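You operate a simulated robot arm through the tools that you are given. There is no shell and no other tool. Be economical: measure what you need, move in short steps, check, and stop when the job is done.

The job below is to be done with a simulated two-armed robot. You get a single attempt, and the scene is never put back.

## Task
Carry the purple crate with both arms and set it on the top of the bead table.

The check looks at the end state, three seconds after you hand in, the way a careful person would. Anything else that was tipped, shoved, dropped, spilled or broken makes it a failure.

## Robot
Two 7-joint arms with two-finger parallel grippers on one trunk, on a base that drives. Base frame: it is fixed to the floor where the robot stands at the start and does not move with it; the origin is under the middle of the robot, x ahead of it, y to its left, z up; the surface under the hand at the start is at about z = 800. Units: mm, rad, N and s.
The left shoulder is at the start at [70, 176, 1070], the right one opposite. With the tool pointing down near the work surface each hand reaches from about 300 to 740 mm from the robot's upright axis, wherever it stands, measured 20 degrees to its own side. Places, roughly: purple crate (33x22x12 cm) [500, 100, 800]; top of the bead table [700, 2500, 800]. Payload 3.43 kg a hand.
Tool frame (each hand has its own): the origin (TCP) lies between the finger pads and is the grasp point; the fingertips stand 30 mm ahead of it; z points along the fingers, y is the line along which they close. The gripper opens to 94 mm. The fingers are 28 mm wide and 10 mm thick; the gripper's body (50 by 96 mm) begins 55 mm behind the TCP.
Orientation is that of the tool frame in the base frame, as a unit quaternion [x, y, z, w]. With the fingers straight down and closing along the base's y, the tool's x points along the base's -x, its y along +y and its z along -z.

## Interface
- The arms move only by the tool apply_moves. It takes "left_commands", "right_commands" or both (then of equal length, played together; a hand with none holds still); each is one flat list of numbers, 7 for each row, row after row: the shift along the tool's x, y, z in mm, then the turn, a rotation vector about the tool's x, y, z in rad, then the finger opening in mm, from 0 to 94. In form: [x, y, z, ax, ay, az, jaw, x, y, z, ax, ay, az, jaw, ...]. A call has 1 to 12 rows; each row shifts and turns the commanded pose from where the row before left it, along the tool's axes as they then stand. A row lasts 0.2 s, in which the tool goes at most 50 mm and 0.15 rad; a call with a longer step from one row to the next is refused whole, and so is a gripper value outside its range. Where a pose cannot be reached the arm comes as near as it can. A force on the tool above 40 N (or 10 N above the force at the start of the call, whichever is more), or a blocked arm, ends the call early, and 0.2 s more pass. The fingers move at their own pace (about 153 mm/s each) and stop on an object; they squeeze with about 42 N. The grip force told is the motor's: it shows also when the fingers shut on nothing. Time passes only in rows, and 0.2 s behind the last, so rows that do not move let the fingers close. It gives the time, the measured TCP pose, the force on the tool (base axes), the opening and the grip force at its end, in the units of the frame above (readings bear some noise), with the torque about the TCP (base axes, N m) and any sound that the robot's microphone picked up.
- Cameras (640 x 400 px; columns grow to the right, rows downward): "scene" is now at [134.7, 11.8, 1382]; the picture's right is [0.16, -0.99, 0.00], its down [-0.63, -0.10, -0.77] and it looks along [0.76, 0.12, -0.64] (base axes); focal length 268 px, centre (320, 200). "left" rides on the left gripper at [76, -14, -102] in its tool frame; the picture's right is [0.18, 0.98, 0.00], its down [-0.75, 0.14, -0.64] and it looks along [-0.63, 0.12, 0.77] (tool axes); focal length 243 px, centre (320, 200). "right" rides on the right gripper at [76, 14, -102] in its tool frame; the picture's right is [-0.18, 0.98, 0.00], its down [-0.75, -0.14, -0.64] and it looks along [-0.63, -0.12, 0.77] (tool axes); focal length 243 px, centre (320, 200). There is no depth. A picture from a camera that has moved, and an enlarged one, comes with that camera's place and axes in the base frame and with its lens.
- capture(camera): a new picture of that camera. The clock stands still meanwhile.
- raise_lower(by): slides the trunk up (or, below 0, down) by that many mm; the arms and the scene camera ride with it, the base frame stays. It gives what a move gives, with no picture.
- base_move(legs): drives the robot by 1 to 6 legs, each [ahead, turn to the left] in mm and rad, along the robot's own axes; the way and the turn of a leg run together, so that a leg with both is an arc; at most 1500 mm and 3.142 rad a leg. The arms and the cameras ride along, it lands a little off, and it stops where it bumps. It gives what a move gives.
- turn_head(pan, tilt): turns the head with the scene camera to pan (to the left, within 1.501 rad either way) and tilt (down, from -0.506 to 1.204), counted from straight ahead of the robot. It gives what a move gives.
- zoom(camera, box): a new picture of the part [left, top, right, bottom] of that camera's present view, enlarged. The clock stands still meanwhile.
- job_done(): hands the job in; it is judged then, once.

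Go step by step. Nothing tells you exact positions but the pictures and the camera data: compare them with the known pose of the tool, close in by small moves and look again before you grip or let go. The budget is 120 turns and 100 pictures, counting those below and the enlarged ones. Unless the task says otherwise, let go and move clear before handing in, and close with one line.

The tools are called after "Call:" as a command line: name --argument value ..., lists and objects as JSON in quotes. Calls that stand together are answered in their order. apply_moves: Moves the arms, as the interface text tells. Its arguments: {"type":"object","properties":{"left_commands":{"type":"array","items":{"type":"number"}},"right_commands":{"type":"array","items":{"type":"number"}}},"required":[]} The other tools are called the same way: raise_lower (by) slides the trunk up or down; base_move (legs) drives the base; turn_head (pan, tilt) turns the head that bears the scene camera; capture (camera) takes a picture; zoom (camera, box) takes an enlarged picture of a part of a camera's view; job_done () hands the job in.

At the start:

```text
t: 0.0
left_eef_pos: [494.6, 323.3, 1205.0]
left_tcp_rot: [0.0, 1.0, -0.001, 0.0]
left_contact_force: [-0.5, 0.1, -0.8]
left_wrist_torque: [-0.02, -0.02, 0.02]
left_width: 93.7
left_grip_force: 0.0
right_eef_pos: [579.5, -165.2, 1154.6]
right_tcp_rot: [0.001, 1.0, -0.001, 0.0]
right_contact_force: [0.3, 0.1, 0.5]
right_wrist_torque: [-0.05, -0.03, 0.02]
right_width: 94.1
right_grip_force: 0.0
trunk travel left (down, up): [-650.0, 190.0]
robot x, y, heading: [1.4, 1.7, 0.0]
head pan, tilt: [0.157, 0.688]
```

scene: 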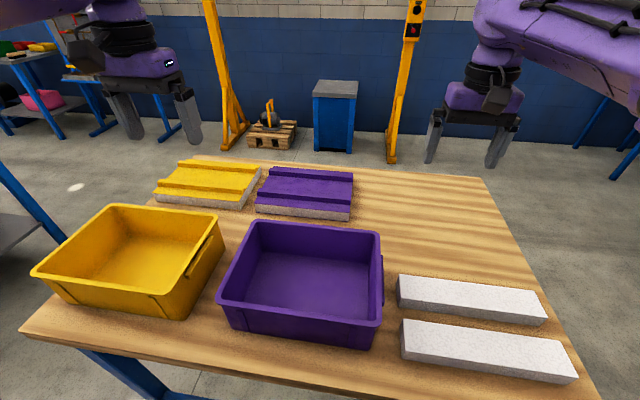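
right: 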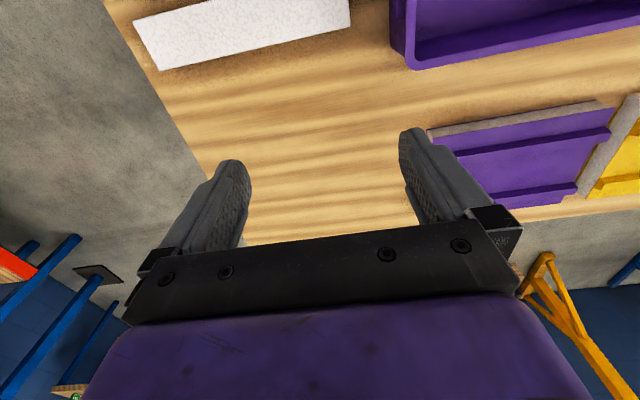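
left: 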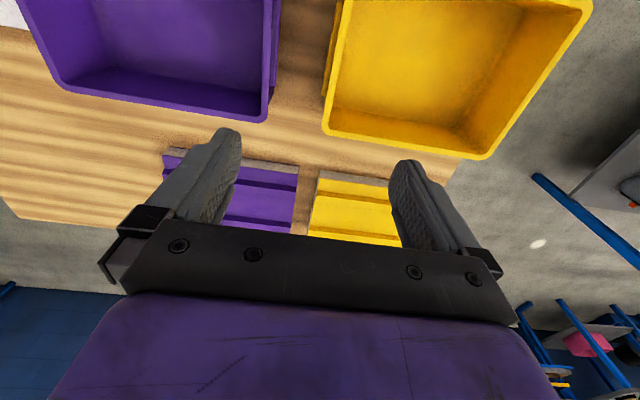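

The purple crate lies in front of me, with its rim at roughly x 370–590, y −60–247, its long side along y, and the yellow crate close to its left. I'll look left for the bead table first and enlarge the crate.

Call:
zoom --camera "scene" --box '[160, 180, 440, 355]'

Call:
turn_head --pan 1.3 --tilt 0.35

Call:
capture --camera "scene"

```text
2.29 times, centred on (300, 268) of scene
camera zoom: at [134.7, 11.8, 1382.0], right [0.16, -0.99, 0.0], down [-0.63, -0.1, -0.77], along [0.76, 0.12, -0.64], focal length 613 px, centre (366, 46)
```

zoom: 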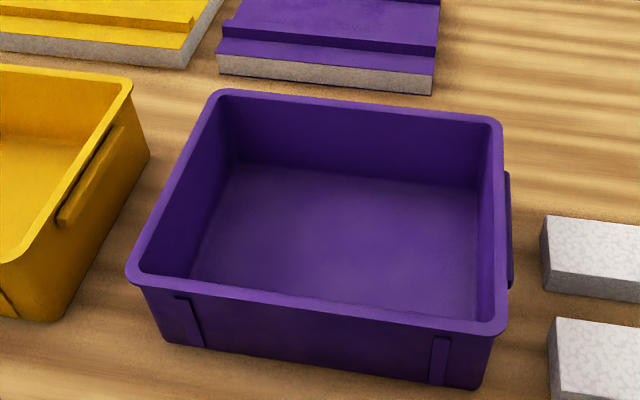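

```text
t: 1.4
left_eef_pos: [494.3, 323.9, 1205.1]
left_tcp_rot: [0.001, 1.0, 0.0, -0.001]
left_contact_force: [0.1, -0.3, -0.2]
left_wrist_torque: [0.02, 0.02, 0.02]
left_width: 93.8
left_grip_force: 0.0
right_eef_pos: [577.9, -164.1, 1153.8]
right_tcp_rot: [0.0, 1.0, 0.0, 0.0]
right_contact_force: [-0.2, -0.4, 0.4]
right_wrist_torque: [-0.01, 0.01, 0.01]
right_width: 94.1
right_grip_force: 0.1
trunk travel left (down, up): [-650.0, 190.0]
robot x, y, heading: [1.3, -0.3, 0.001]
head pan, tilt: [1.3, 0.351]
```

```text
95 pictures are left
camera scene: at [75.4, 88.2, 1412.3], right [0.96, -0.27, 0.0], down [-0.09, -0.33, -0.94], along [0.25, 0.9, -0.34], focal length 268 px, centre (320, 200)
```

scene: 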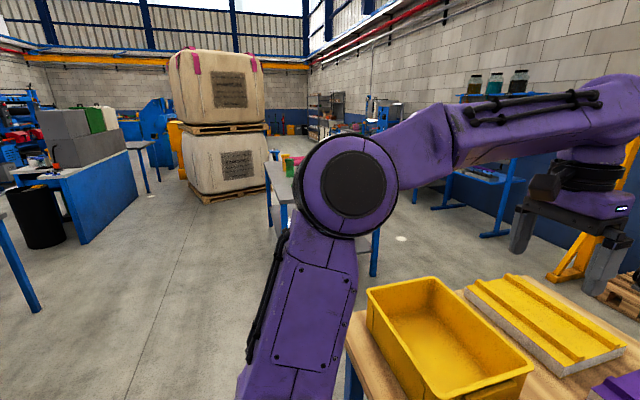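

The end walls carry a handle ledge on the outside, mid-length. I'll bring both hands above the end walls (TCP z≈1010) and look from there.

Call:
apply_moves --left_commands '[3, -15, 39, 0, 0, 0, 94, 3, -15, 39, 0, 0, 0, 94, 3, -15, 39, 0, 0, 0, 94, 3, -15, 39, 0, 0, 0, 94, 2, -14, 39, 0, 0, 0, 94]' --right_commands '[19.6, 20.4, 29, 0, 0, 0, 94, 19.6, 20.4, 29, 0, 0, 0, 94, 19.6, 20.4, 29, 0, 0, 0, 94, 19.6, 20.4, 29, 0, 0, 0, 94, 19.6, 20.4, 28, 0, 0, 0, 94]'

Call:
turn_head --pan 0.157 --tilt 0.85

Call:
capture --camera "scene"

Call:
capture --camera "left"

Call:
capture --camera "right"

```text
t: 2.6
left_eef_pos: [479.8, 249.7, 1009.7]
left_tcp_rot: [0.0, 1.0, 0.0, 0.001]
left_contact_force: [1.0, 0.1, 0.5]
left_wrist_torque: [0.01, 0.0, 0.01]
left_width: 94.0
left_grip_force: 0.1
right_eef_pos: [481.2, -62.8, 1009.8]
right_tcp_rot: [0.001, 1.0, 0.0, 0.0]
right_contact_force: [0.5, 0.1, 0.1]
right_wrist_torque: [0.02, 0.03, 0.03]
right_width: 94.1
right_grip_force: 0.1
trunk travel left (down, up): [-650.0, 190.0]
robot x, y, heading: [3.0, -3.0, 0.001]
head pan, tilt: [1.3, 0.351]
```

```text
t: 3.9
left_eef_pos: [478.5, 250.7, 1010.4]
left_tcp_rot: [0.0, 1.0, 0.0, 0.0]
left_contact_force: [0.0, 0.0, 1.2]
left_wrist_torque: [0.01, -0.02, 0.0]
left_width: 93.8
left_grip_force: 0.0
right_eef_pos: [481.7, -62.4, 1011.1]
right_tcp_rot: [0.001, 1.0, 0.0, 0.001]
right_contact_force: [-0.4, 0.0, -0.6]
right_wrist_torque: [0.02, 0.0, -0.01]
right_width: 93.7
right_grip_force: 0.0
trunk travel left (down, up): [-650.0, 190.0]
robot x, y, heading: [-1.3, -2.8, -0.006]
head pan, tilt: [0.157, 0.85]
```

```text
94 pictures are left
camera scene: at [127.6, 10.7, 1368.7], right [0.16, -0.99, 0.0], down [-0.74, -0.12, -0.66], along [0.65, 0.1, -0.75], focal length 268 px, centre (320, 200)
```

scene: 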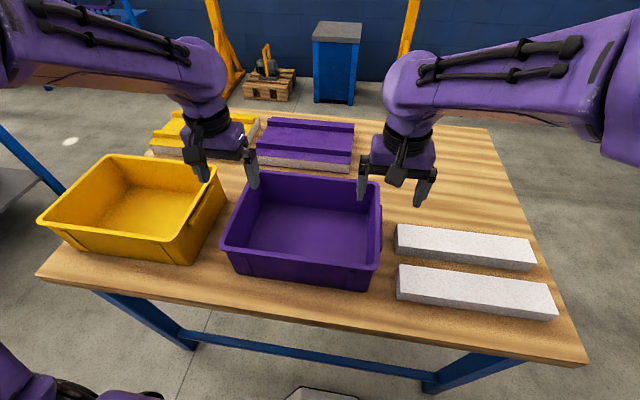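

```text
93 pictures are left
camera left: at [403.2, 235.2, 1113.3], right [-0.18, 0.98, 0.0], down [0.75, 0.14, 0.64], along [0.63, 0.12, -0.77], focal length 243 px, centre (320, 200)
```

left: 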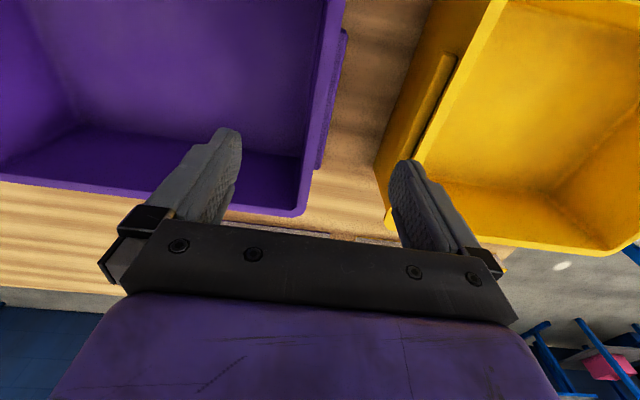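

```text
92 pictures are left
camera right: at [406.5, -49.0, 1112.7], right [0.19, 0.98, 0.0], down [0.75, -0.14, 0.64], along [0.63, -0.12, -0.77], focal length 243 px, centre (320, 200)
```

right: 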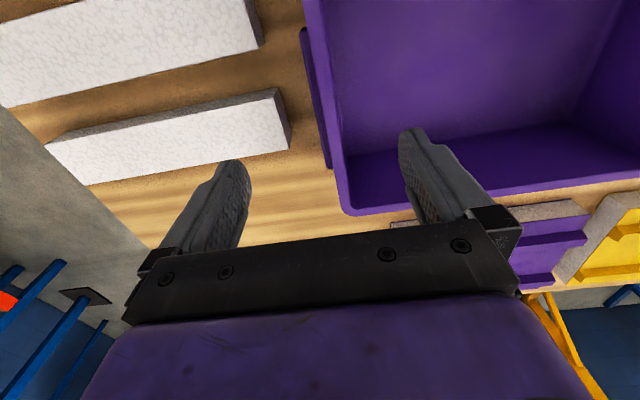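

Rim ends come out at y≈252 and y≈−59, handles centred at x≈480, and both hands are nearly above them. I'll descend until the tips just straddle the rim, then check.

Call:
apply_moves --left_commands '[0, 0, 25, 0, 0, 0, 74, 0, 0, 25, 0, 0, 0, 74, 0, 0, 25, 0, 0, 0, 74]' --right_commands '[0, 1, 25, 0, 0, 0, 74, 0, 1, 25, 0, 0, 0, 74, 0, 0, 25, 0, 0, 0, 74]'

Call:
capture --camera "left"

Call:
capture --camera "right"

Call:
zoom --camera "scene" --box '[160, 140, 440, 315]'

```text
t: 4.7
left_eef_pos: [480.2, 249.8, 934.5]
left_tcp_rot: [0.001, 1.0, 0.0, 0.0]
left_contact_force: [0.6, -0.1, 0.6]
left_wrist_torque: [0.01, 0.0, 0.05]
left_width: 74.2
left_grip_force: 0.0
right_eef_pos: [481.9, -59.7, 935.5]
right_tcp_rot: [0.0, 1.0, 0.0, 0.0]
right_contact_force: [-0.1, -0.7, 0.3]
right_wrist_torque: [0.01, 0.04, -0.02]
right_width: 73.9
right_grip_force: 0.1
trunk travel left (down, up): [-650.0, 190.0]
robot x, y, heading: [0.6, -1.7, 0.001]
head pan, tilt: [0.157, 0.85]
```

```text
91 pictures are left
camera left: at [404.1, 235.0, 1037.2], right [-0.18, 0.98, 0.0], down [0.75, 0.14, 0.64], along [0.63, 0.12, -0.77], focal length 243 px, centre (320, 200)
```

left: 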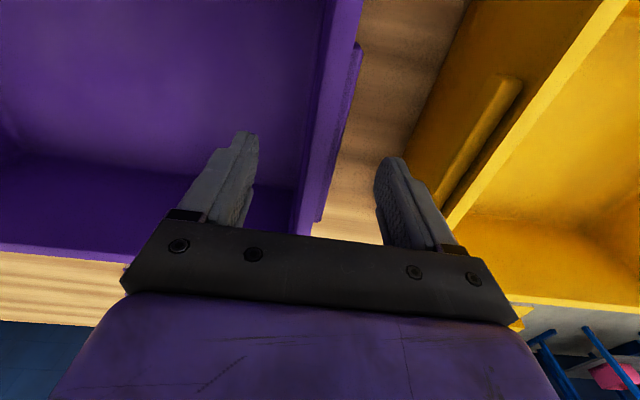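

```text
90 pictures are left
camera right: at [407.1, -46.3, 1037.4], right [0.19, 0.98, 0.0], down [0.75, -0.14, 0.64], along [0.63, -0.12, -0.77], focal length 243 px, centre (320, 200)
```

right: 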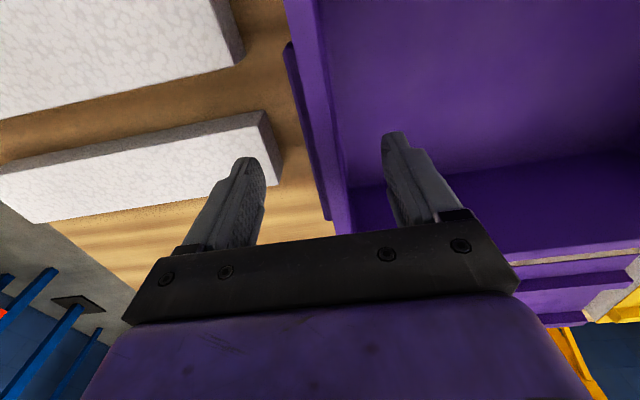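

```text
2.29 times, centred on (300, 228) of scene
camera zoom: at [128.9, 10.8, 1368.6], right [0.16, -0.99, 0.0], down [-0.74, -0.12, -0.66], along [0.65, 0.1, -0.75], focal length 613 px, centre (366, 137)
```

zoom: 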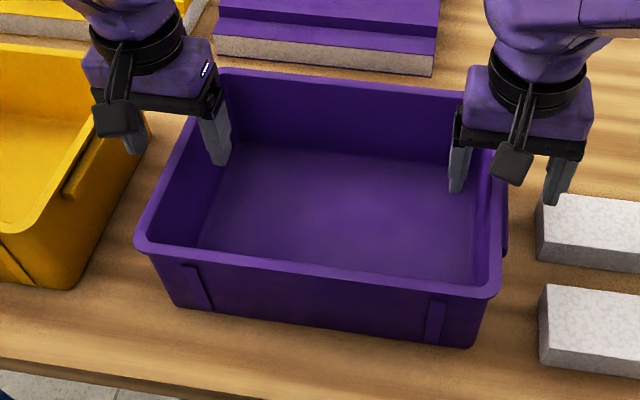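

The fingers straddle both end walls with clearance, and the rim at z≈920 is confirmed. I'll go 40 mm deeper and close.

Call:
apply_moves --left_commands '[0, 0.5, 20, 0, 0, 0, 74, 0, 0, 20, 0, 0, 0, 74, 0, 0, 0, 0, 0, 0, 50, 0, 0, 0, 0, 0, 0, 30, 0, 0, 0, 0, 0, 0, 0, 0, 0, 0, 0, 0, 0, 0, 0, 0, 0, 0, 0, 0, 0]' --right_commands '[0, 0, 20, 0, 0, 0, 74, 0, 0, 20, 0, 0, 0, 74, 0, 0, 0, 0, 0, 0, 50, 0, 0, 0, 0, 0, 0, 30, 0, 0, 0, 0, 0, 0, 0, 0, 0, 0, 0, 0, 0, 0, 0, 0, 0, 0, 0, 0, 0]'

Call:
capture --camera "left"

Call:
capture --camera "right"

```text
t: 6.3
left_eef_pos: [479.7, 249.8, 894.3]
left_tcp_rot: [0.001, 1.0, 0.0, 0.0]
left_contact_force: [2.0, -10.4, -0.7]
left_wrist_torque: [0.44, 0.08, 0.48]
left_width: 23.3
left_grip_force: 42.4
right_eef_pos: [480.0, -59.3, 894.6]
right_tcp_rot: [0.001, 1.0, 0.001, 0.0]
right_contact_force: [-4.3, 10.8, 2.3]
right_wrist_torque: [-0.44, -0.23, 0.49]
right_width: 23.3
right_grip_force: 41.9
trunk travel left (down, up): [-650.0, 190.0]
robot x, y, heading: [-0.5, 1.2, -0.002]
head pan, tilt: [0.157, 0.85]
```

```text
88 pictures are left
camera left: at [402.7, 234.9, 997.2], right [-0.18, 0.98, 0.0], down [0.75, 0.14, 0.64], along [0.63, 0.12, -0.77], focal length 243 px, centre (320, 200)
```

left: 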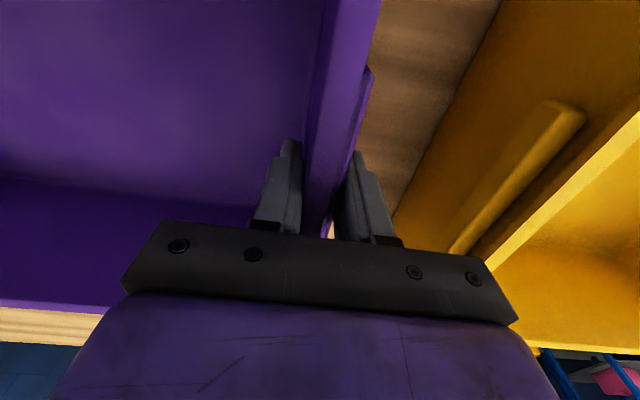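

```text
87 pictures are left
camera right: at [405.1, -45.4, 997.4], right [0.19, 0.98, 0.0], down [0.75, -0.14, 0.64], along [0.63, -0.12, -0.77], focal length 243 px, centre (320, 200)
```

right: 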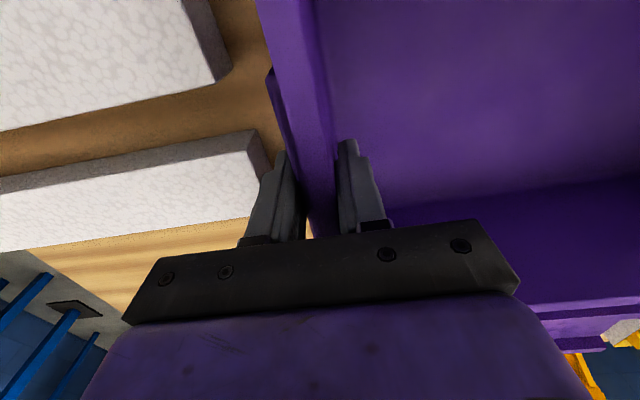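

Both grippers hold at 23 mm with 42 N. I'll lift with the trunk a little and look.

Call:
raise_lower --by 60

Call:
capture --camera "scene"

```text
t: 7.3
left_eef_pos: [480.0, 248.4, 952.8]
left_tcp_rot: [0.001, 1.0, 0.0, 0.0]
left_contact_force: [2.7, -19.3, -3.4]
left_wrist_torque: [0.43, -0.07, 0.5]
left_width: 23.2
left_grip_force: 41.6
right_eef_pos: [480.3, -58.5, 955.0]
right_tcp_rot: [0.001, 1.0, 0.001, -0.001]
right_contact_force: [-2.6, 18.5, -2.6]
right_wrist_torque: [-0.49, 0.05, 0.43]
right_width: 23.2
right_grip_force: 42.3
trunk travel left (down, up): [-710.0, 130.0]
robot x, y, heading: [-1.4, -3.3, 0.004]
head pan, tilt: [0.157, 0.85]
```

```text
86 pictures are left
camera scene: at [128.5, 10.9, 1428.6], right [0.16, -0.99, 0.0], down [-0.74, -0.12, -0.66], along [0.65, 0.1, -0.75], focal length 268 px, centre (320, 200)
```

scene: 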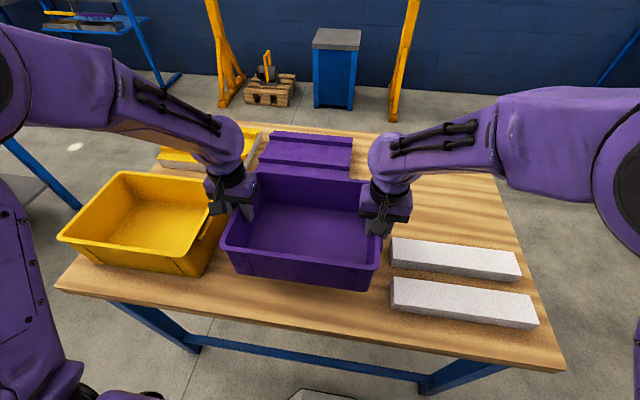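

The crate is up and level, and light. I'll ease the tension between hands, raise clear of the yellow crate, and look around before driving.

Call:
apply_moves --left_commands '[0, -1, 0, 0, 0, 0, 0, 0, 0, 0, 0, 0, 0, 0]' --right_commands '[0, 1, 0, 0, 0, 0, 0, 0, 0, 0, 0, 0, 0, 0]'

Call:
raise_lower --by 120

Call:
turn_head --pan 1.5 --tilt 0.4

Call:
capture --camera "scene"

Call:
turn_head --pan 0.8 --tilt 0.3

Call:
capture --camera "scene"

Call:
turn_head --pan -1.5 --tilt 0.4

Call:
capture --camera "scene"

```text
t: 7.9
left_eef_pos: [479.0, 249.7, 953.3]
left_tcp_rot: [-0.001, 1.0, 0.001, 0.0]
left_contact_force: [3.8, -8.7, -2.9]
left_wrist_torque: [0.34, -0.11, 0.54]
left_width: 23.1
left_grip_force: 42.0
right_eef_pos: [480.4, -59.5, 955.8]
right_tcp_rot: [0.001, 1.0, 0.0, -0.001]
right_contact_force: [-3.7, 8.7, -2.1]
right_wrist_torque: [-0.22, 0.12, 0.5]
right_width: 23.5
right_grip_force: 41.7
trunk travel left (down, up): [-710.0, 130.0]
robot x, y, heading: [-2.8, 4.3, 0.001]
head pan, tilt: [0.157, 0.85]
```

```text
t: 9.4
left_eef_pos: [478.9, 249.2, 1073.9]
left_tcp_rot: [0.0, 1.0, 0.001, -0.001]
left_contact_force: [2.8, 3.9, -3.5]
left_wrist_torque: [0.26, 0.03, 0.53]
left_width: 23.1
left_grip_force: 42.0
right_eef_pos: [481.1, -59.6, 1075.0]
right_tcp_rot: [0.001, 1.0, 0.0, -0.001]
right_contact_force: [-3.6, -4.8, -1.6]
right_wrist_torque: [-0.21, -0.03, 0.5]
right_width: 23.0
right_grip_force: 42.2
trunk travel left (down, up): [-830.0, 10.0]
robot x, y, heading: [-2.7, -2.8, -0.002]
head pan, tilt: [0.157, 0.85]
```

```text
t: 10.9
left_eef_pos: [479.9, 250.5, 1073.3]
left_tcp_rot: [0.0, 1.0, 0.001, -0.001]
left_contact_force: [2.8, 13.9, -2.7]
left_wrist_torque: [0.2, 0.07, 0.51]
left_width: 23.2
left_grip_force: 42.0
right_eef_pos: [480.5, -59.2, 1074.8]
right_tcp_rot: [0.0, 1.0, 0.0, -0.001]
right_contact_force: [-3.9, -13.2, -1.6]
right_wrist_torque: [-0.12, -0.08, 0.55]
right_width: 23.2
right_grip_force: 42.2
trunk travel left (down, up): [-830.0, 10.0]
robot x, y, heading: [-0.9, 0.4, -0.001]
head pan, tilt: [1.499, 0.4]
```

```text
85 pictures are left
camera scene: at [58.0, 91.0, 1587.7], right [1.0, -0.07, 0.0], down [-0.03, -0.39, -0.92], along [0.07, 0.92, -0.39], focal length 268 px, centre (320, 200)
```

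scene: 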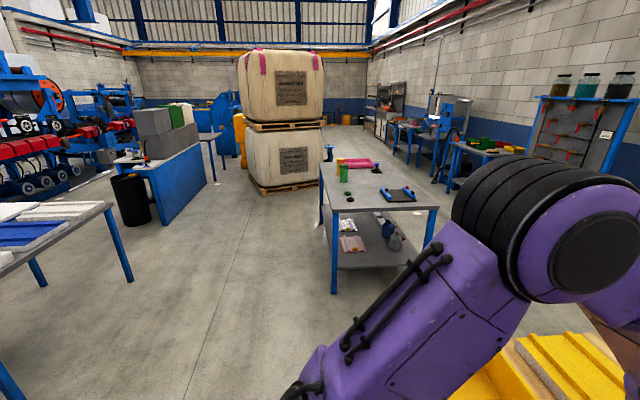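

```text
t: 12.0
left_eef_pos: [479.2, 250.5, 1074.6]
left_tcp_rot: [0.001, 1.0, 0.001, -0.001]
left_contact_force: [2.9, 18.7, -3.7]
left_wrist_torque: [0.1, 0.02, 0.47]
left_width: 23.5
left_grip_force: 42.1
right_eef_pos: [479.7, -60.3, 1075.2]
right_tcp_rot: [0.001, 1.0, -0.001, 0.0]
right_contact_force: [-2.7, -18.3, -2.1]
right_wrist_torque: [-0.04, -0.03, 0.49]
right_width: 23.3
right_grip_force: 42.2
trunk travel left (down, up): [-830.0, 10.0]
robot x, y, heading: [-2.1, -2.8, 0.005]
head pan, tilt: [0.799, 0.3]
```

```text
84 pictures are left
camera scene: at [116.2, 65.7, 1597.0], right [0.72, -0.7, 0.0], down [-0.21, -0.21, -0.96], along [0.67, 0.69, -0.3], focal length 268 px, centre (320, 200)
```

scene: 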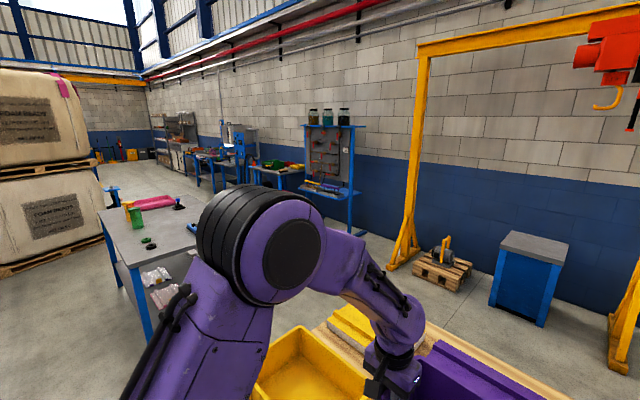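

```text
t: 14.1
left_eef_pos: [480.1, 250.1, 1074.7]
left_tcp_rot: [0.0, 1.0, 0.001, 0.0]
left_contact_force: [2.7, 23.4, -3.1]
left_wrist_torque: [0.09, -0.01, 0.45]
left_width: 23.6
left_grip_force: 42.0
right_eef_pos: [480.0, -59.3, 1075.0]
right_tcp_rot: [0.001, 1.0, -0.001, 0.0]
right_contact_force: [-3.2, -23.4, -1.9]
right_wrist_torque: [-0.03, 0.02, 0.47]
right_width: 23.1
right_grip_force: 42.5
trunk travel left (down, up): [-830.0, 10.0]
robot x, y, heading: [-3.4, -1.7, 0.006]
head pan, tilt: [-1.499, 0.4]
```

```text
83 pictures are left
camera scene: at [57.9, -93.8, 1587.8], right [-1.0, -0.07, 0.0], down [-0.03, 0.39, -0.92], along [0.07, -0.92, -0.39], focal length 268 px, centre (320, 200)
```

scene: 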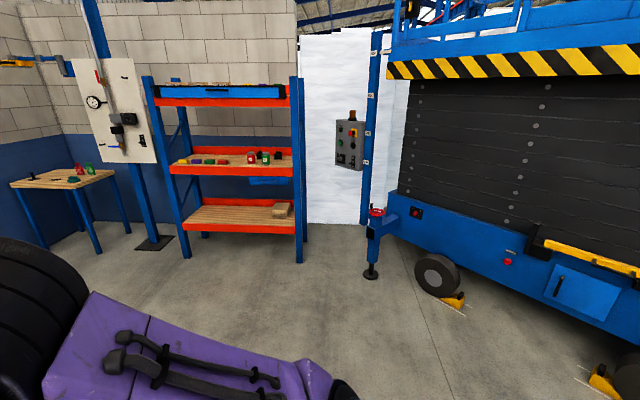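

The bead table spans roughly x 280–1060, y 1760–3100, with small items on it. The squeeze between the hands is drifting, so I'll trim it by half a millimetre, then take an enlarged look at the table.

Call:
apply_moves --left_commands '[0, 0.5, 0, 0, 0, 0, 0, 0, 0, 0, 0, 0, 0, 0]' --right_commands '[0, -0.5, 0, 0, 0, 0, 0, 0, 0, 0, 0, 0, 0, 0]'

Call:
turn_head --pan 1.5 --tilt 0.4

Call:
zoom --camera "scene" --box '[310, 145, 450, 232]'

```text
t: 14.7
left_eef_pos: [478.1, 250.1, 1075.3]
left_tcp_rot: [0.002, 1.0, 0.0, 0.0]
left_contact_force: [3.1, 17.5, -2.3]
left_wrist_torque: [0.0, 0.05, 0.38]
left_width: 23.4
left_grip_force: 42.3
right_eef_pos: [480.3, -60.6, 1075.5]
right_tcp_rot: [0.001, 1.0, 0.0, 0.0]
right_contact_force: [-3.1, -17.7, -4.4]
right_wrist_torque: [-0.31, 0.01, 0.35]
right_width: 23.3
right_grip_force: 41.8
trunk travel left (down, up): [-830.0, 10.0]
robot x, y, heading: [-2.5, -1.5, 0.002]
head pan, tilt: [-1.499, 0.4]
```

```text
t: 17.3
left_eef_pos: [478.5, 249.3, 1073.6]
left_tcp_rot: [0.001, 1.0, 0.0, 0.0]
left_contact_force: [1.9, 5.0, -2.9]
left_wrist_torque: [0.21, 0.04, 0.44]
left_width: 23.2
left_grip_force: 41.2
right_eef_pos: [480.0, -59.3, 1077.2]
right_tcp_rot: [0.001, 1.0, 0.0, 0.0]
right_contact_force: [-2.4, -4.7, -3.9]
right_wrist_torque: [-0.3, -0.04, 0.47]
right_width: 23.4
right_grip_force: 42.0
trunk travel left (down, up): [-830.0, 10.0]
robot x, y, heading: [-0.2, -3.0, -0.0]
head pan, tilt: [1.499, 0.4]
```

```text
4.57 times, centred on (380, 188) of scene
camera zoom: at [57.9, 91.0, 1587.8], right [1.0, -0.07, 0.0], down [-0.03, -0.39, -0.92], along [0.07, 0.92, -0.39], focal length 1226 px, centre (46, 253)
```

zoom: 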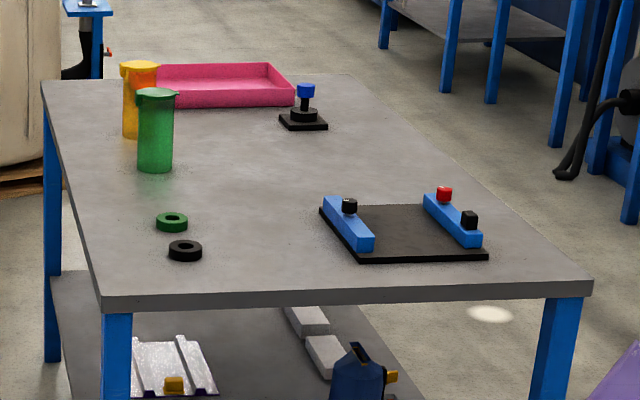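

The bead table top maps out at x 272–1042, y 1766–3025, with a clear patch around [640, 2350] between the cups, blue fixture and stand. I'll back off, turn left, and look again.

Call:
base_move --legs '[[-250, 0], [0, 1.571]]'

Call:
turn_head --pan 0 --tilt 0.5

Call:
capture --camera "scene"

```text
t: 22.9
left_eef_pos: [-499.8, 480.6, 1074.4]
left_tcp_rot: [-0.705, 0.71, 0.0, 0.0]
left_contact_force: [5.0, 3.1, -2.3]
left_wrist_torque: [-0.04, 0.21, 0.47]
left_width: 23.0
left_grip_force: 41.7
right_eef_pos: [-191.2, 480.3, 1075.4]
right_tcp_rot: [-0.705, 0.71, 0.0, -0.001]
right_contact_force: [-5.6, -2.9, -3.3]
right_wrist_torque: [0.06, -0.43, 0.44]
right_width: 23.4
right_grip_force: 41.7
trunk travel left (down, up): [-830.0, 10.0]
robot x, y, heading: [-248.4, -2.6, 1.566]
head pan, tilt: [1.499, 0.4]
```

```text
t: 24.6
left_eef_pos: [-500.7, 479.0, 1074.6]
left_tcp_rot: [-0.705, 0.71, 0.0, -0.001]
left_contact_force: [1.9, 2.3, -2.8]
left_wrist_torque: [0.07, 0.27, 0.38]
left_width: 23.1
left_grip_force: 42.2
right_eef_pos: [-190.0, 479.1, 1075.3]
right_tcp_rot: [-0.705, 0.709, -0.001, 0.0]
right_contact_force: [-1.6, -3.1, -3.3]
right_wrist_torque: [-0.07, -0.33, 0.38]
right_width: 23.2
right_grip_force: 42.0
trunk travel left (down, up): [-830.0, 10.0]
robot x, y, heading: [-250.4, -6.6, 1.569]
head pan, tilt: [0.0, 0.499]
```

```text
81 pictures are left
camera scene: at [-250.8, 140.4, 1578.6], right [1.0, 0.0, 0.0], down [0.0, -0.48, -0.88], along [0.0, 0.88, -0.48], focal length 268 px, centre (320, 200)
```

scene: 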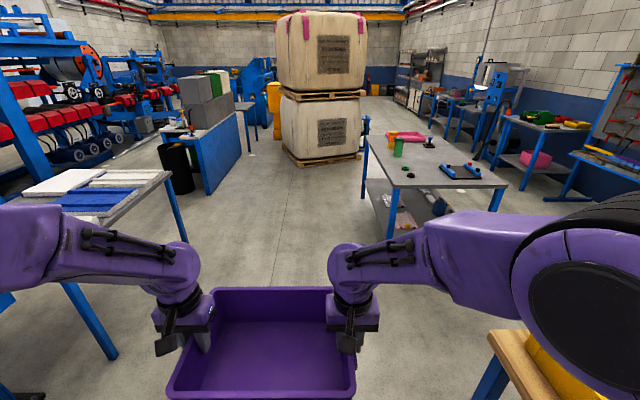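

The lane ahead is clear. I'll drive to y≈2350, turn right to face the table, and look.

Call:
base_move --legs '[[1200, 0], [1155, 0], [0, -1.57]]'

Call:
capture --camera "scene"

```text
t: 40.0
left_eef_pos: [251.9, 2593.5, 1073.8]
left_tcp_rot: [0.01, 1.0, -0.001, 0.001]
left_contact_force: [2.2, -1.9, -3.1]
left_wrist_torque: [0.28, 0.03, 0.4]
left_width: 23.4
left_grip_force: 42.0
right_eef_pos: [248.3, 2284.1, 1076.1]
right_tcp_rot: [0.01, 1.0, 0.0, 0.0]
right_contact_force: [-2.1, 1.4, -3.4]
right_wrist_torque: [-0.3, -0.01, 0.38]
right_width: 23.3
right_grip_force: 41.5
trunk travel left (down, up): [-830.0, 10.0]
robot x, y, heading: [-227.4, 2348.8, -0.016]
head pan, tilt: [0.0, 0.499]
```

```text
80 pictures are left
camera scene: at [-89.3, 2348.3, 1578.6], right [-0.02, -1.0, 0.0], down [-0.48, 0.01, -0.88], along [0.88, -0.02, -0.48], focal length 268 px, centre (320, 200)
```

scene: 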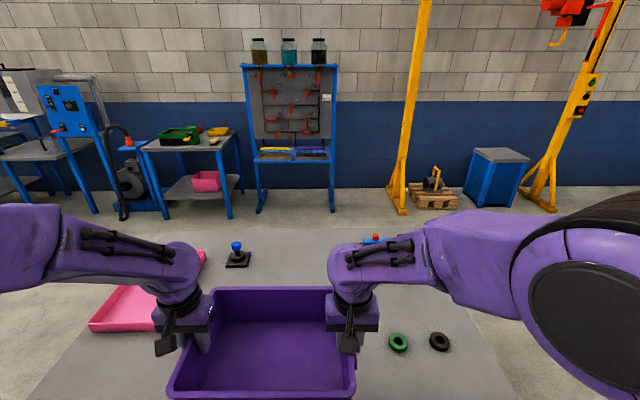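

I'm facing the table; the crate centre is at about [250, 2439] with its bottom at z≈980. Re-estimated free window is y 2155–2620, so I'll raise the crate with the arms by 80 mm and shift it 50 mm right.

Call:
apply_moves --left_commands '[0, 0, -20, 0, 0, 0, 0, 0, 0, -20, 0, 0, 0, 0, 0, 0, -20, 0, 0, 0, 0, 0, 0, -20, 0, 0, 0, 0, 0, -17, 0, 0, 0, 0, 0, 0, -17, 0, 0, 0, 0, 0, 0, -16, 0, 0, 0, 0, 0]' --right_commands '[0, 0, -20, 0, 0, 0, 0, 0, 0, -20, 0, 0, 0, 0, 0, 0, -20, 0, 0, 0, 0, 0, 0, -20, 0, 0, 0, 0, 0, -17, 0, 0, 0, 0, 0, 0, -17, 0, 0, 0, 0, 0, 0, -16, 0, 0, 0, 0, 0]'

Call:
turn_head --pan 0 --tilt 0.75

Call:
capture --camera "scene"

Call:
capture --camera "left"

Call:
capture --camera "right"

```text
t: 41.5
left_eef_pos: [251.2, 2542.1, 1155.4]
left_tcp_rot: [0.01, 1.0, 0.0, 0.0]
left_contact_force: [2.9, -2.1, -2.5]
left_wrist_torque: [0.33, -0.4, 0.44]
left_width: 23.3
left_grip_force: 42.2
right_eef_pos: [245.8, 2232.7, 1156.5]
right_tcp_rot: [0.01, 1.0, 0.001, 0.001]
right_contact_force: [-2.8, 3.0, -3.4]
right_wrist_torque: [-0.36, 0.43, 0.42]
right_width: 23.0
right_grip_force: 42.1
trunk travel left (down, up): [-830.0, 10.0]
robot x, y, heading: [-230.8, 2351.9, -0.016]
head pan, tilt: [0.0, 0.499]
```

```text
t: 42.3
left_eef_pos: [251.1, 2542.4, 1154.6]
left_tcp_rot: [0.009, 1.0, 0.0, 0.001]
left_contact_force: [3.8, -4.9, -2.6]
left_wrist_torque: [0.34, -0.37, 0.55]
left_width: 23.0
left_grip_force: 41.9
right_eef_pos: [247.6, 2234.7, 1156.1]
right_tcp_rot: [0.009, 1.0, 0.001, 0.0]
right_contact_force: [-3.4, 5.0, -2.1]
right_wrist_torque: [-0.36, 0.39, 0.52]
right_width: 23.0
right_grip_force: 42.0
trunk travel left (down, up): [-830.0, 10.0]
robot x, y, heading: [-230.6, 2351.3, -0.019]
head pan, tilt: [0.0, 0.75]
```

```text
79 pictures are left
camera scene: at [-97.4, 2348.1, 1556.7], right [-0.02, -1.0, 0.0], down [-0.68, 0.01, -0.73], along [0.73, -0.01, -0.68], focal length 268 px, centre (320, 200)
```

scene: 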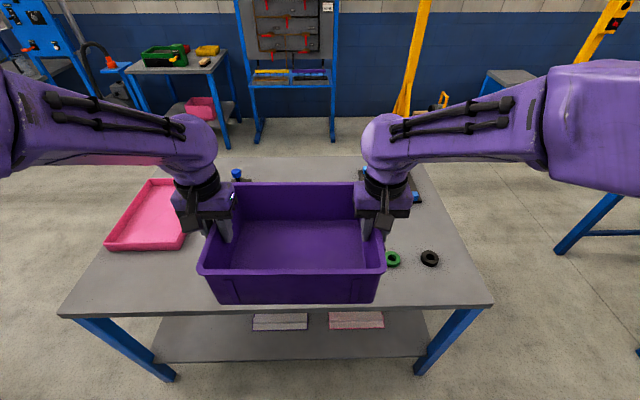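

```text
78 pictures are left
camera left: at [174.6, 2529.9, 1257.1], right [-0.16, 0.99, 0.0], down [0.76, 0.13, 0.64], along [0.63, 0.11, -0.77], focal length 243 px, centre (320, 200)
```

left: 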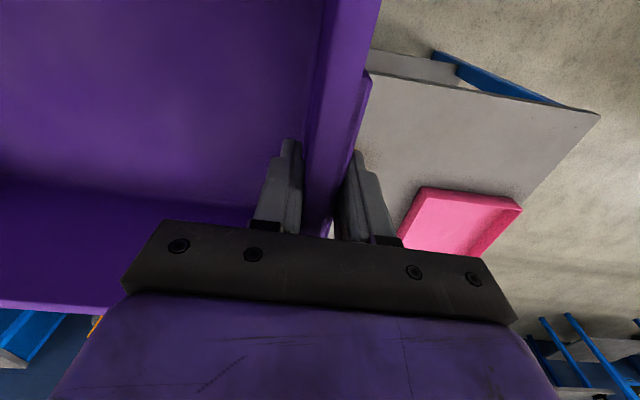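

```text
77 pictures are left
camera right: at [172.7, 2249.7, 1257.4], right [0.2, 0.98, 0.0], down [0.75, -0.16, 0.64], along [0.63, -0.13, -0.77], focal length 243 px, centre (320, 200)
```

right: 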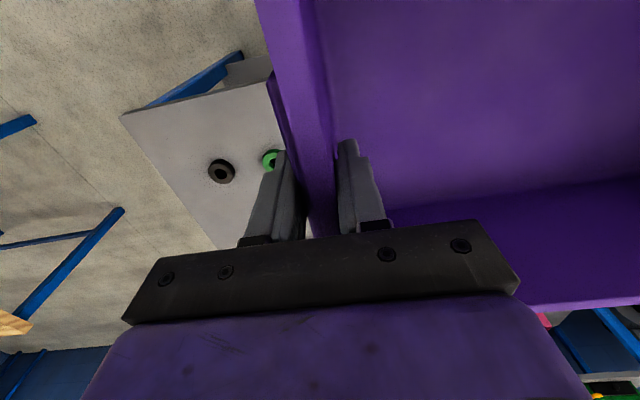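

The crate bottom is about 100 mm above the cup tops. I'll drive 185 mm closer, leaving the same base-to-table distance as at the first table.

Call:
base_move --legs '[[185, 0.016]]'

Call:
capture --camera "scene"

Call:
capture --camera "left"

```text
t: 43.9
left_eef_pos: [430.3, 2549.4, 1156.2]
left_tcp_rot: [0.002, 1.0, 0.0, 0.0]
left_contact_force: [2.7, -7.7, -2.7]
left_wrist_torque: [0.32, 0.04, 0.61]
left_width: 23.5
left_grip_force: 42.2
right_eef_pos: [432.2, 2240.7, 1157.3]
right_tcp_rot: [0.0, 1.0, 0.0, 0.001]
right_contact_force: [-3.7, 8.1, -2.6]
right_wrist_torque: [-0.43, -0.05, 0.5]
right_width: 23.2
right_grip_force: 42.4
trunk travel left (down, up): [-830.0, 10.0]
robot x, y, heading: [-45.0, 2352.3, -0.004]
head pan, tilt: [0.0, 0.75]
```

```text
76 pictures are left
camera scene: at [84.5, 2348.4, 1557.1], right [0.0, -1.0, 0.0], down [-0.68, 0.0, -0.73], along [0.73, 0.0, -0.68], focal length 268 px, centre (320, 200)
```

scene: 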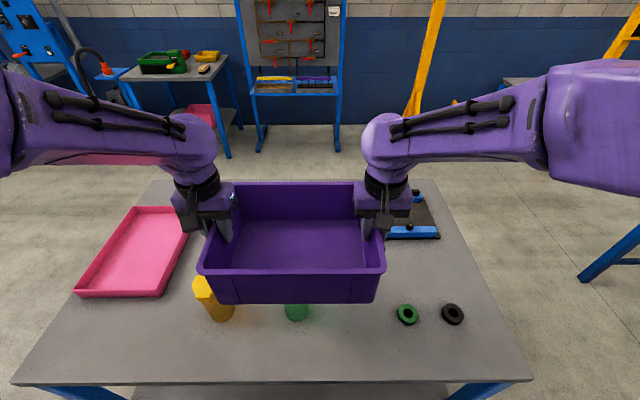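

```text
75 pictures are left
camera left: at [354.2, 2534.8, 1258.4], right [-0.18, 0.98, 0.0], down [0.75, 0.14, 0.64], along [0.63, 0.12, -0.77], focal length 243 px, centre (320, 200)
```

left: 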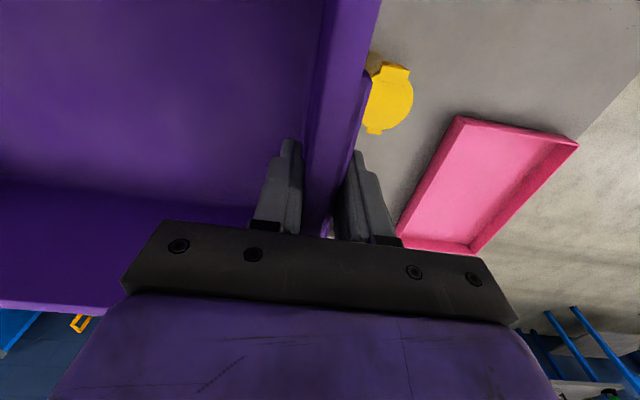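

Cups sit at about [440, 2413] and [435, 2632], rings at [422, 2097]/[422, 1972], and the blue fixture starts at about x 700, y below 2165. I'll extend the arms 200 mm so the crate centre comes to about [631, 2395].

Call:
apply_moves --left_commands '[-25, 0, 0, 0, 0, 0, 0, -25, 0, 0, 0, 0, 0, 0, -25, 0, 0, 0, 0, 0, 0, -25, 0, 0, 0, 0, 0, 0, -25, 0, 0, 0, 0, 0, 0, -25, 0, 0, 0, 0, 0, 0, -25, 0, 0, 0, 0, 0, 0, -25, 0, 0, 0, 0, 0, 0]' --right_commands '[-25, 0, 0, 0, 0, 0, 0, -25, 0, 0, 0, 0, 0, 0, -25, 0, 0, 0, 0, 0, 0, -25, 0, 0, 0, 0, 0, 0, -25, 0, 0, 0, 0, 0, 0, -25, 0, 0, 0, 0, 0, 0, -25, 0, 0, 0, 0, 0, 0, -25, 0, 0, 0, 0, 0, 0]'

Call:
capture --camera "scene"

Call:
capture --camera "right"

Call:
capture --camera "left"

```text
t: 45.7
left_eef_pos: [636.0, 2547.7, 1153.2]
left_tcp_rot: [0.004, 1.0, 0.0, -0.004]
left_contact_force: [-7.0, 1.4, -2.3]
left_wrist_torque: [0.3, 0.1, -1.0]
left_width: 23.0
left_grip_force: 42.0
right_eef_pos: [629.5, 2239.3, 1153.1]
right_tcp_rot: [0.003, 1.0, 0.001, -0.002]
right_contact_force: [7.4, -1.5, -3.3]
right_wrist_torque: [-0.25, -0.02, -1.04]
right_width: 23.6
right_grip_force: 42.4
right hand out of reach, approached as far as the arm can: row 8
trunk travel left (down, up): [-830.0, 10.0]
robot x, y, heading: [-48.5, 2345.1, -0.003]
head pan, tilt: [0.0, 0.75]
```

```text
74 pictures are left
camera scene: at [93.4, 2348.5, 1556.2], right [0.0, -1.0, 0.0], down [-0.68, 0.0, -0.73], along [0.73, 0.0, -0.68], focal length 268 px, centre (320, 200)
```

scene: 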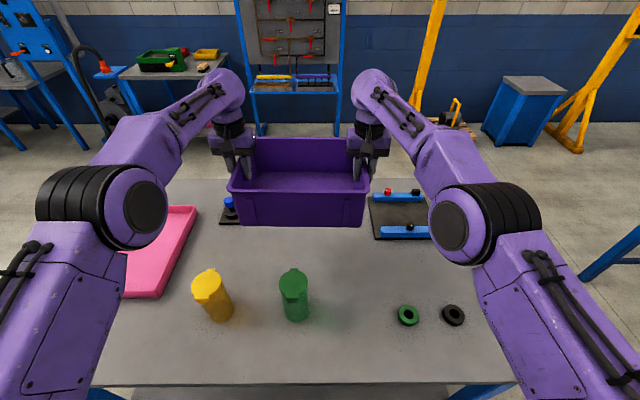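

```text
73 pictures are left
camera right: at [556.0, 2254.0, 1255.1], right [0.19, 0.98, 0.0], down [0.76, -0.15, 0.64], along [0.63, -0.12, -0.77], focal length 243 px, centre (320, 200)
```

right: 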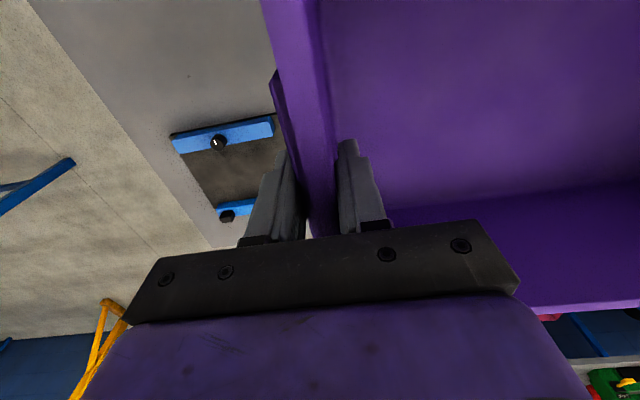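

```text
72 pictures are left
camera left: at [560.6, 2534.0, 1255.4], right [-0.18, 0.98, 0.0], down [0.76, 0.14, 0.64], along [0.63, 0.11, -0.77], focal length 243 px, centre (320, 200)
```

left: 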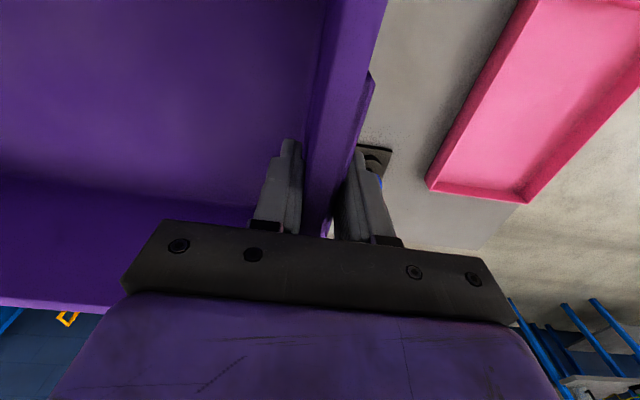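

The crate hangs over the free patch with good margins; the right arm is at its reach limit, which lowering eases. I'll lower 100 mm with the arms while drawing back 10 mm.

Call:
apply_moves --left_commands '[5, 0, 20, 0, 0, 0, 0, 5, 0, 20, 0, 0, 0, 0, 0, 0, 20, 0, 0, 0, 0, 0, 0, 20, 0, 0, 0, 0, 0, 0, 20, 0, 0, 0, 0, 0, 0, 0, 0, 0, 0, 0]' --right_commands '[5, 0, 20, 0, 0, 0, 0, 5, 0, 20, 0, 0, 0, 0, 0, 0, 20, 0, 0, 0, 0, 0, 0, 20, 0, 0, 0, 0, 0, 0, 20, 0, 0, 0, 0, 0, 0, 0, 0, 0, 0, 0]'

Call:
raise_lower --by -60

Call:
capture --camera "scene"

```text
t: 47.1
left_eef_pos: [624.1, 2549.0, 1054.2]
left_tcp_rot: [0.002, 1.0, 0.001, 0.0]
left_contact_force: [-6.8, 6.7, -2.5]
left_wrist_torque: [0.21, 0.14, -0.94]
left_width: 23.3
left_grip_force: 42.2
right_eef_pos: [616.2, 2238.6, 1055.2]
right_tcp_rot: [0.002, 1.0, 0.0, 0.0]
right_contact_force: [6.9, -6.6, -2.9]
right_wrist_torque: [-0.17, -0.18, -0.97]
right_width: 23.6
right_grip_force: 41.7
trunk travel left (down, up): [-830.0, 10.0]
robot x, y, heading: [-46.9, 2349.2, -0.001]
head pan, tilt: [0.0, 0.75]
```

```text
t: 48.1
left_eef_pos: [623.5, 2547.9, 995.0]
left_tcp_rot: [0.002, 1.0, 0.0, -0.001]
left_contact_force: [-5.2, 12.1, -2.5]
left_wrist_torque: [0.17, 0.03, -0.99]
left_width: 23.3
left_grip_force: 42.3
right_eef_pos: [616.2, 2240.0, 995.3]
right_tcp_rot: [0.0, 1.0, 0.0, 0.0]
right_contact_force: [5.7, -11.6, -2.4]
right_wrist_torque: [-0.25, 0.03, -0.97]
right_width: 23.6
right_grip_force: 41.8
trunk travel left (down, up): [-770.0, 70.0]
robot x, y, heading: [-45.2, 2349.1, 0.006]
head pan, tilt: [0.0, 0.75]
```

```text
71 pictures are left
camera scene: at [88.8, 2348.5, 1496.6], right [0.0, -1.0, 0.0], down [-0.68, 0.0, -0.73], along [0.73, 0.0, -0.68], focal length 268 px, centre (320, 200)
```

scene: 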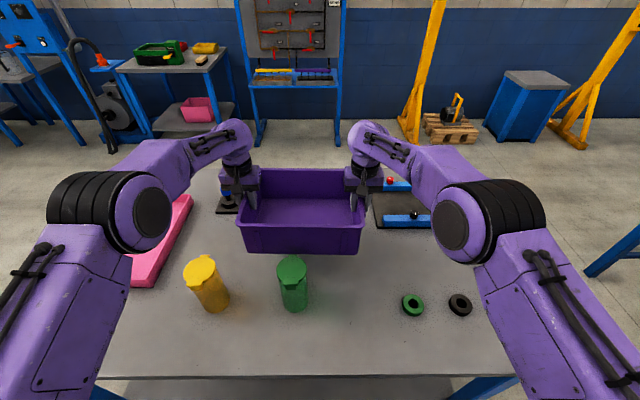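

The crate now hangs ~100 mm above the top, clear of the cups, stand and fixture. I'll lower by the trunk another 80 mm and check.

Call:
raise_lower --by -80

Call:
capture --camera "scene"

Call:
capture --camera "left"

Call:
capture --camera "right"

```text
t: 49.2
left_eef_pos: [623.5, 2548.8, 914.8]
left_tcp_rot: [0.002, 1.0, 0.0, 0.0]
left_contact_force: [-4.5, 14.3, -2.9]
left_wrist_torque: [0.13, -0.11, -0.9]
left_width: 23.3
left_grip_force: 41.7
right_eef_pos: [615.4, 2239.9, 915.2]
right_tcp_rot: [0.002, 1.0, 0.0, 0.0]
right_contact_force: [5.8, -15.4, -2.0]
right_wrist_torque: [-0.19, 0.11, -0.94]
right_width: 23.7
right_grip_force: 42.2
trunk travel left (down, up): [-690.0, 150.0]
robot x, y, heading: [-45.5, 2349.8, -0.001]
head pan, tilt: [0.0, 0.75]
```

```text
70 pictures are left
camera scene: at [88.6, 2348.4, 1416.7], right [0.0, -1.0, 0.0], down [-0.68, 0.0, -0.73], along [0.73, 0.0, -0.68], focal length 268 px, centre (320, 200)
```

scene: 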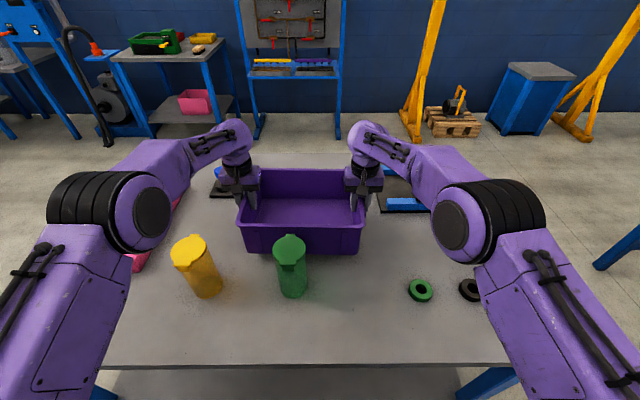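

```text
69 pictures are left
camera left: at [547.7, 2533.8, 1017.0], right [-0.18, 0.98, 0.0], down [0.75, 0.14, 0.64], along [0.63, 0.12, -0.77], focal length 243 px, centre (320, 200)
```

left: 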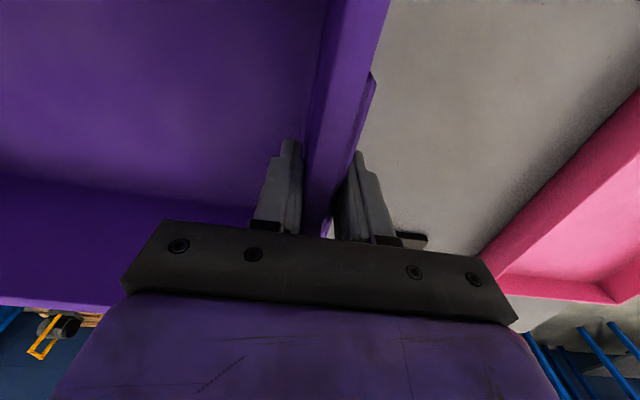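

```text
68 pictures are left
camera right: at [541.9, 2254.0, 1017.2], right [0.19, 0.98, 0.0], down [0.75, -0.14, 0.64], along [0.63, -0.12, -0.77], focal length 243 px, centre (320, 200)
```

right: 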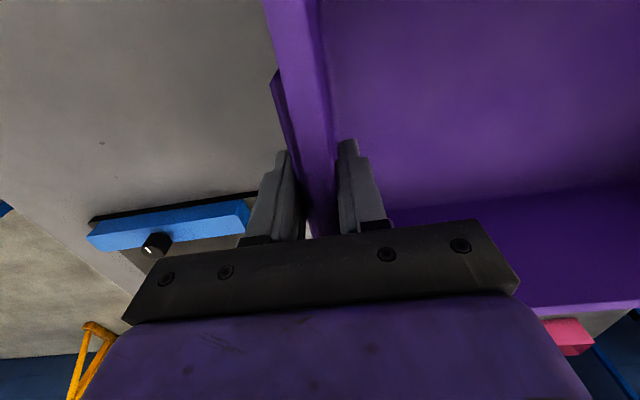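

Margins look fine and about 20 mm remain. I'll lower 14 mm by trunk, then finely with the arms, watching the force.

Call:
raise_lower --by -14

Call:
apply_moves --left_commands '[0, 0, 1.5, 0, 0, 0, 0, 0, 0, 1.5, 0, 0, 0, 0, 0, 0, 0, 0, 0, 0, 0]' --right_commands '[0, 0, 1.5, 0, 0, 0, 0, 0, 0, 1.5, 0, 0, 0, 0, 0, 0, 0, 0, 0, 0, 0]'

Call:
capture --camera "scene"

```text
t: 49.9
left_eef_pos: [624.0, 2549.0, 899.9]
left_tcp_rot: [0.001, 1.0, 0.0, -0.002]
left_contact_force: [-6.6, 16.1, -2.1]
left_wrist_torque: [0.08, -0.14, -0.91]
left_width: 23.5
left_grip_force: 41.9
right_eef_pos: [616.3, 2239.0, 901.6]
right_tcp_rot: [0.002, 1.0, 0.0, 0.0]
right_contact_force: [5.6, -15.2, -2.1]
right_wrist_torque: [-0.14, 0.09, -0.92]
right_width: 23.6
right_grip_force: 42.2
trunk travel left (down, up): [-676.0, 164.0]
robot x, y, heading: [-47.6, 2345.6, 0.002]
head pan, tilt: [0.0, 0.75]
```

```text
t: 50.6
left_eef_pos: [623.1, 2548.4, 897.2]
left_tcp_rot: [0.001, 1.0, 0.001, -0.001]
left_contact_force: [-6.2, 17.8, -3.1]
left_wrist_torque: [0.1, -0.12, -0.94]
left_width: 23.5
left_grip_force: 42.0
right_eef_pos: [616.7, 2239.2, 897.9]
right_tcp_rot: [0.002, 1.0, 0.0, 0.0]
right_contact_force: [5.4, -17.9, -2.3]
right_wrist_torque: [-0.15, 0.13, -0.92]
right_width: 23.4
right_grip_force: 42.4
trunk travel left (down, up): [-676.0, 164.0]
robot x, y, heading: [-44.8, 2349.2, 0.002]
head pan, tilt: [0.0, 0.75]
```

```text
67 pictures are left
camera scene: at [89.0, 2348.5, 1402.6], right [0.0, -1.0, 0.0], down [-0.68, 0.0, -0.73], along [0.73, 0.0, -0.68], focal length 268 px, centre (320, 200)
```

scene: 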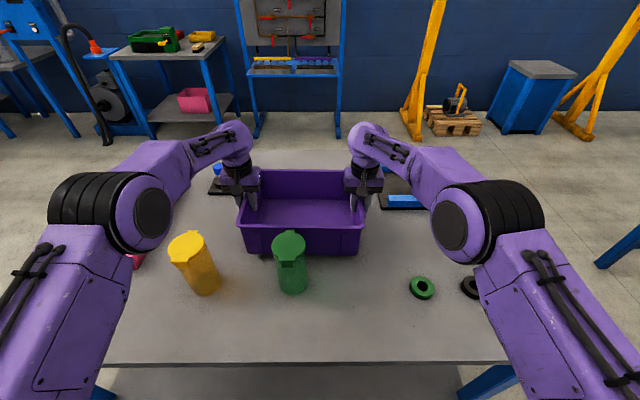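

Still no support force, so the crate hangs a few millimetres up. I'll keep lowering in 1 mm rows.

Call:
apply_moves --left_commands '[0, 0, 1, 0, 0, 0, 0, 0, 0, 1, 0, 0, 0, 0, 0, 0, 1, 0, 0, 0, 0, 0, 0, 0, 0, 0, 0, 0]' --right_commands '[0, 0, 1, 0, 0, 0, 0, 0, 0, 1, 0, 0, 0, 0, 0, 0, 1, 0, 0, 0, 0, 0, 0, 0, 0, 0, 0, 0]'

```text
t: 51.6
left_eef_pos: [623.8, 2548.5, 894.8]
left_tcp_rot: [0.002, 1.0, 0.001, -0.001]
left_contact_force: [-5.6, 19.9, -2.9]
left_wrist_torque: [0.07, -0.08, -0.93]
left_width: 23.4
left_grip_force: 42.1
right_eef_pos: [616.4, 2240.0, 896.0]
right_tcp_rot: [0.001, 1.0, 0.0, 0.0]
right_contact_force: [5.6, -19.2, -2.8]
right_wrist_torque: [-0.18, 0.07, -0.93]
right_width: 23.4
right_grip_force: 42.0
trunk travel left (down, up): [-676.0, 164.0]
robot x, y, heading: [-45.7, 2350.7, 0.0]
head pan, tilt: [0.0, 0.75]
```

Call:
apply_moves --left_commands '[0, 0.3, 1, 0, 0, 0, 0, 0, 0, 1, 0, 0, 0, 0, 0, 0, 1, 0, 0, 0, 0, 0, 0, 0, 0, 0, 0, 0]' --right_commands '[0, -0.3, 1, 0, 0, 0, 0, 0, 0, 1, 0, 0, 0, 0, 0, 0, 1, 0, 0, 0, 0, 0, 0, 0, 0, 0, 0, 0]'

Call:
zoom --camera "scene" --box '[200, 150, 400, 275]'

```text
t: 52.6
left_eef_pos: [623.8, 2548.6, 891.5]
left_tcp_rot: [0.002, 1.0, 0.0, -0.001]
left_contact_force: [-6.3, 16.7, -2.5]
left_wrist_torque: [0.2, 0.17, -1.02]
left_width: 23.5
left_grip_force: 42.3
right_eef_pos: [616.9, 2239.5, 892.1]
right_tcp_rot: [0.001, 1.0, 0.0, -0.001]
right_contact_force: [5.6, -17.6, -1.6]
right_wrist_torque: [-0.16, -0.14, -0.95]
right_width: 23.4
right_grip_force: 42.1
trunk travel left (down, up): [-676.0, 164.0]
robot x, y, heading: [-44.2, 2349.4, 0.004]
head pan, tilt: [0.0, 0.75]
```

```text
3.20 times, centred on (300, 212) of scene
camera zoom: at [89.0, 2348.5, 1402.6], right [0.0, -1.0, 0.0], down [-0.68, 0.0, -0.73], along [0.73, 0.0, -0.68], focal length 858 px, centre (384, 160)
```

zoom: 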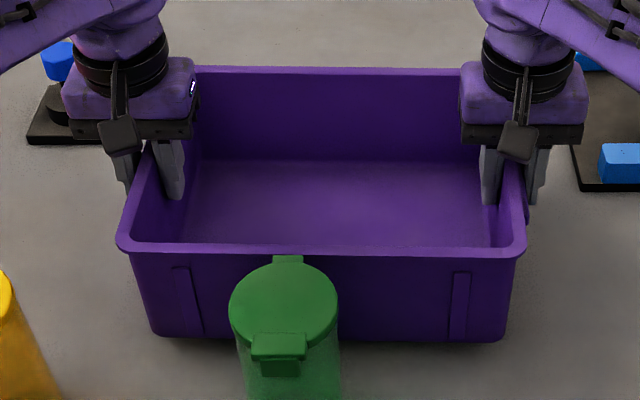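

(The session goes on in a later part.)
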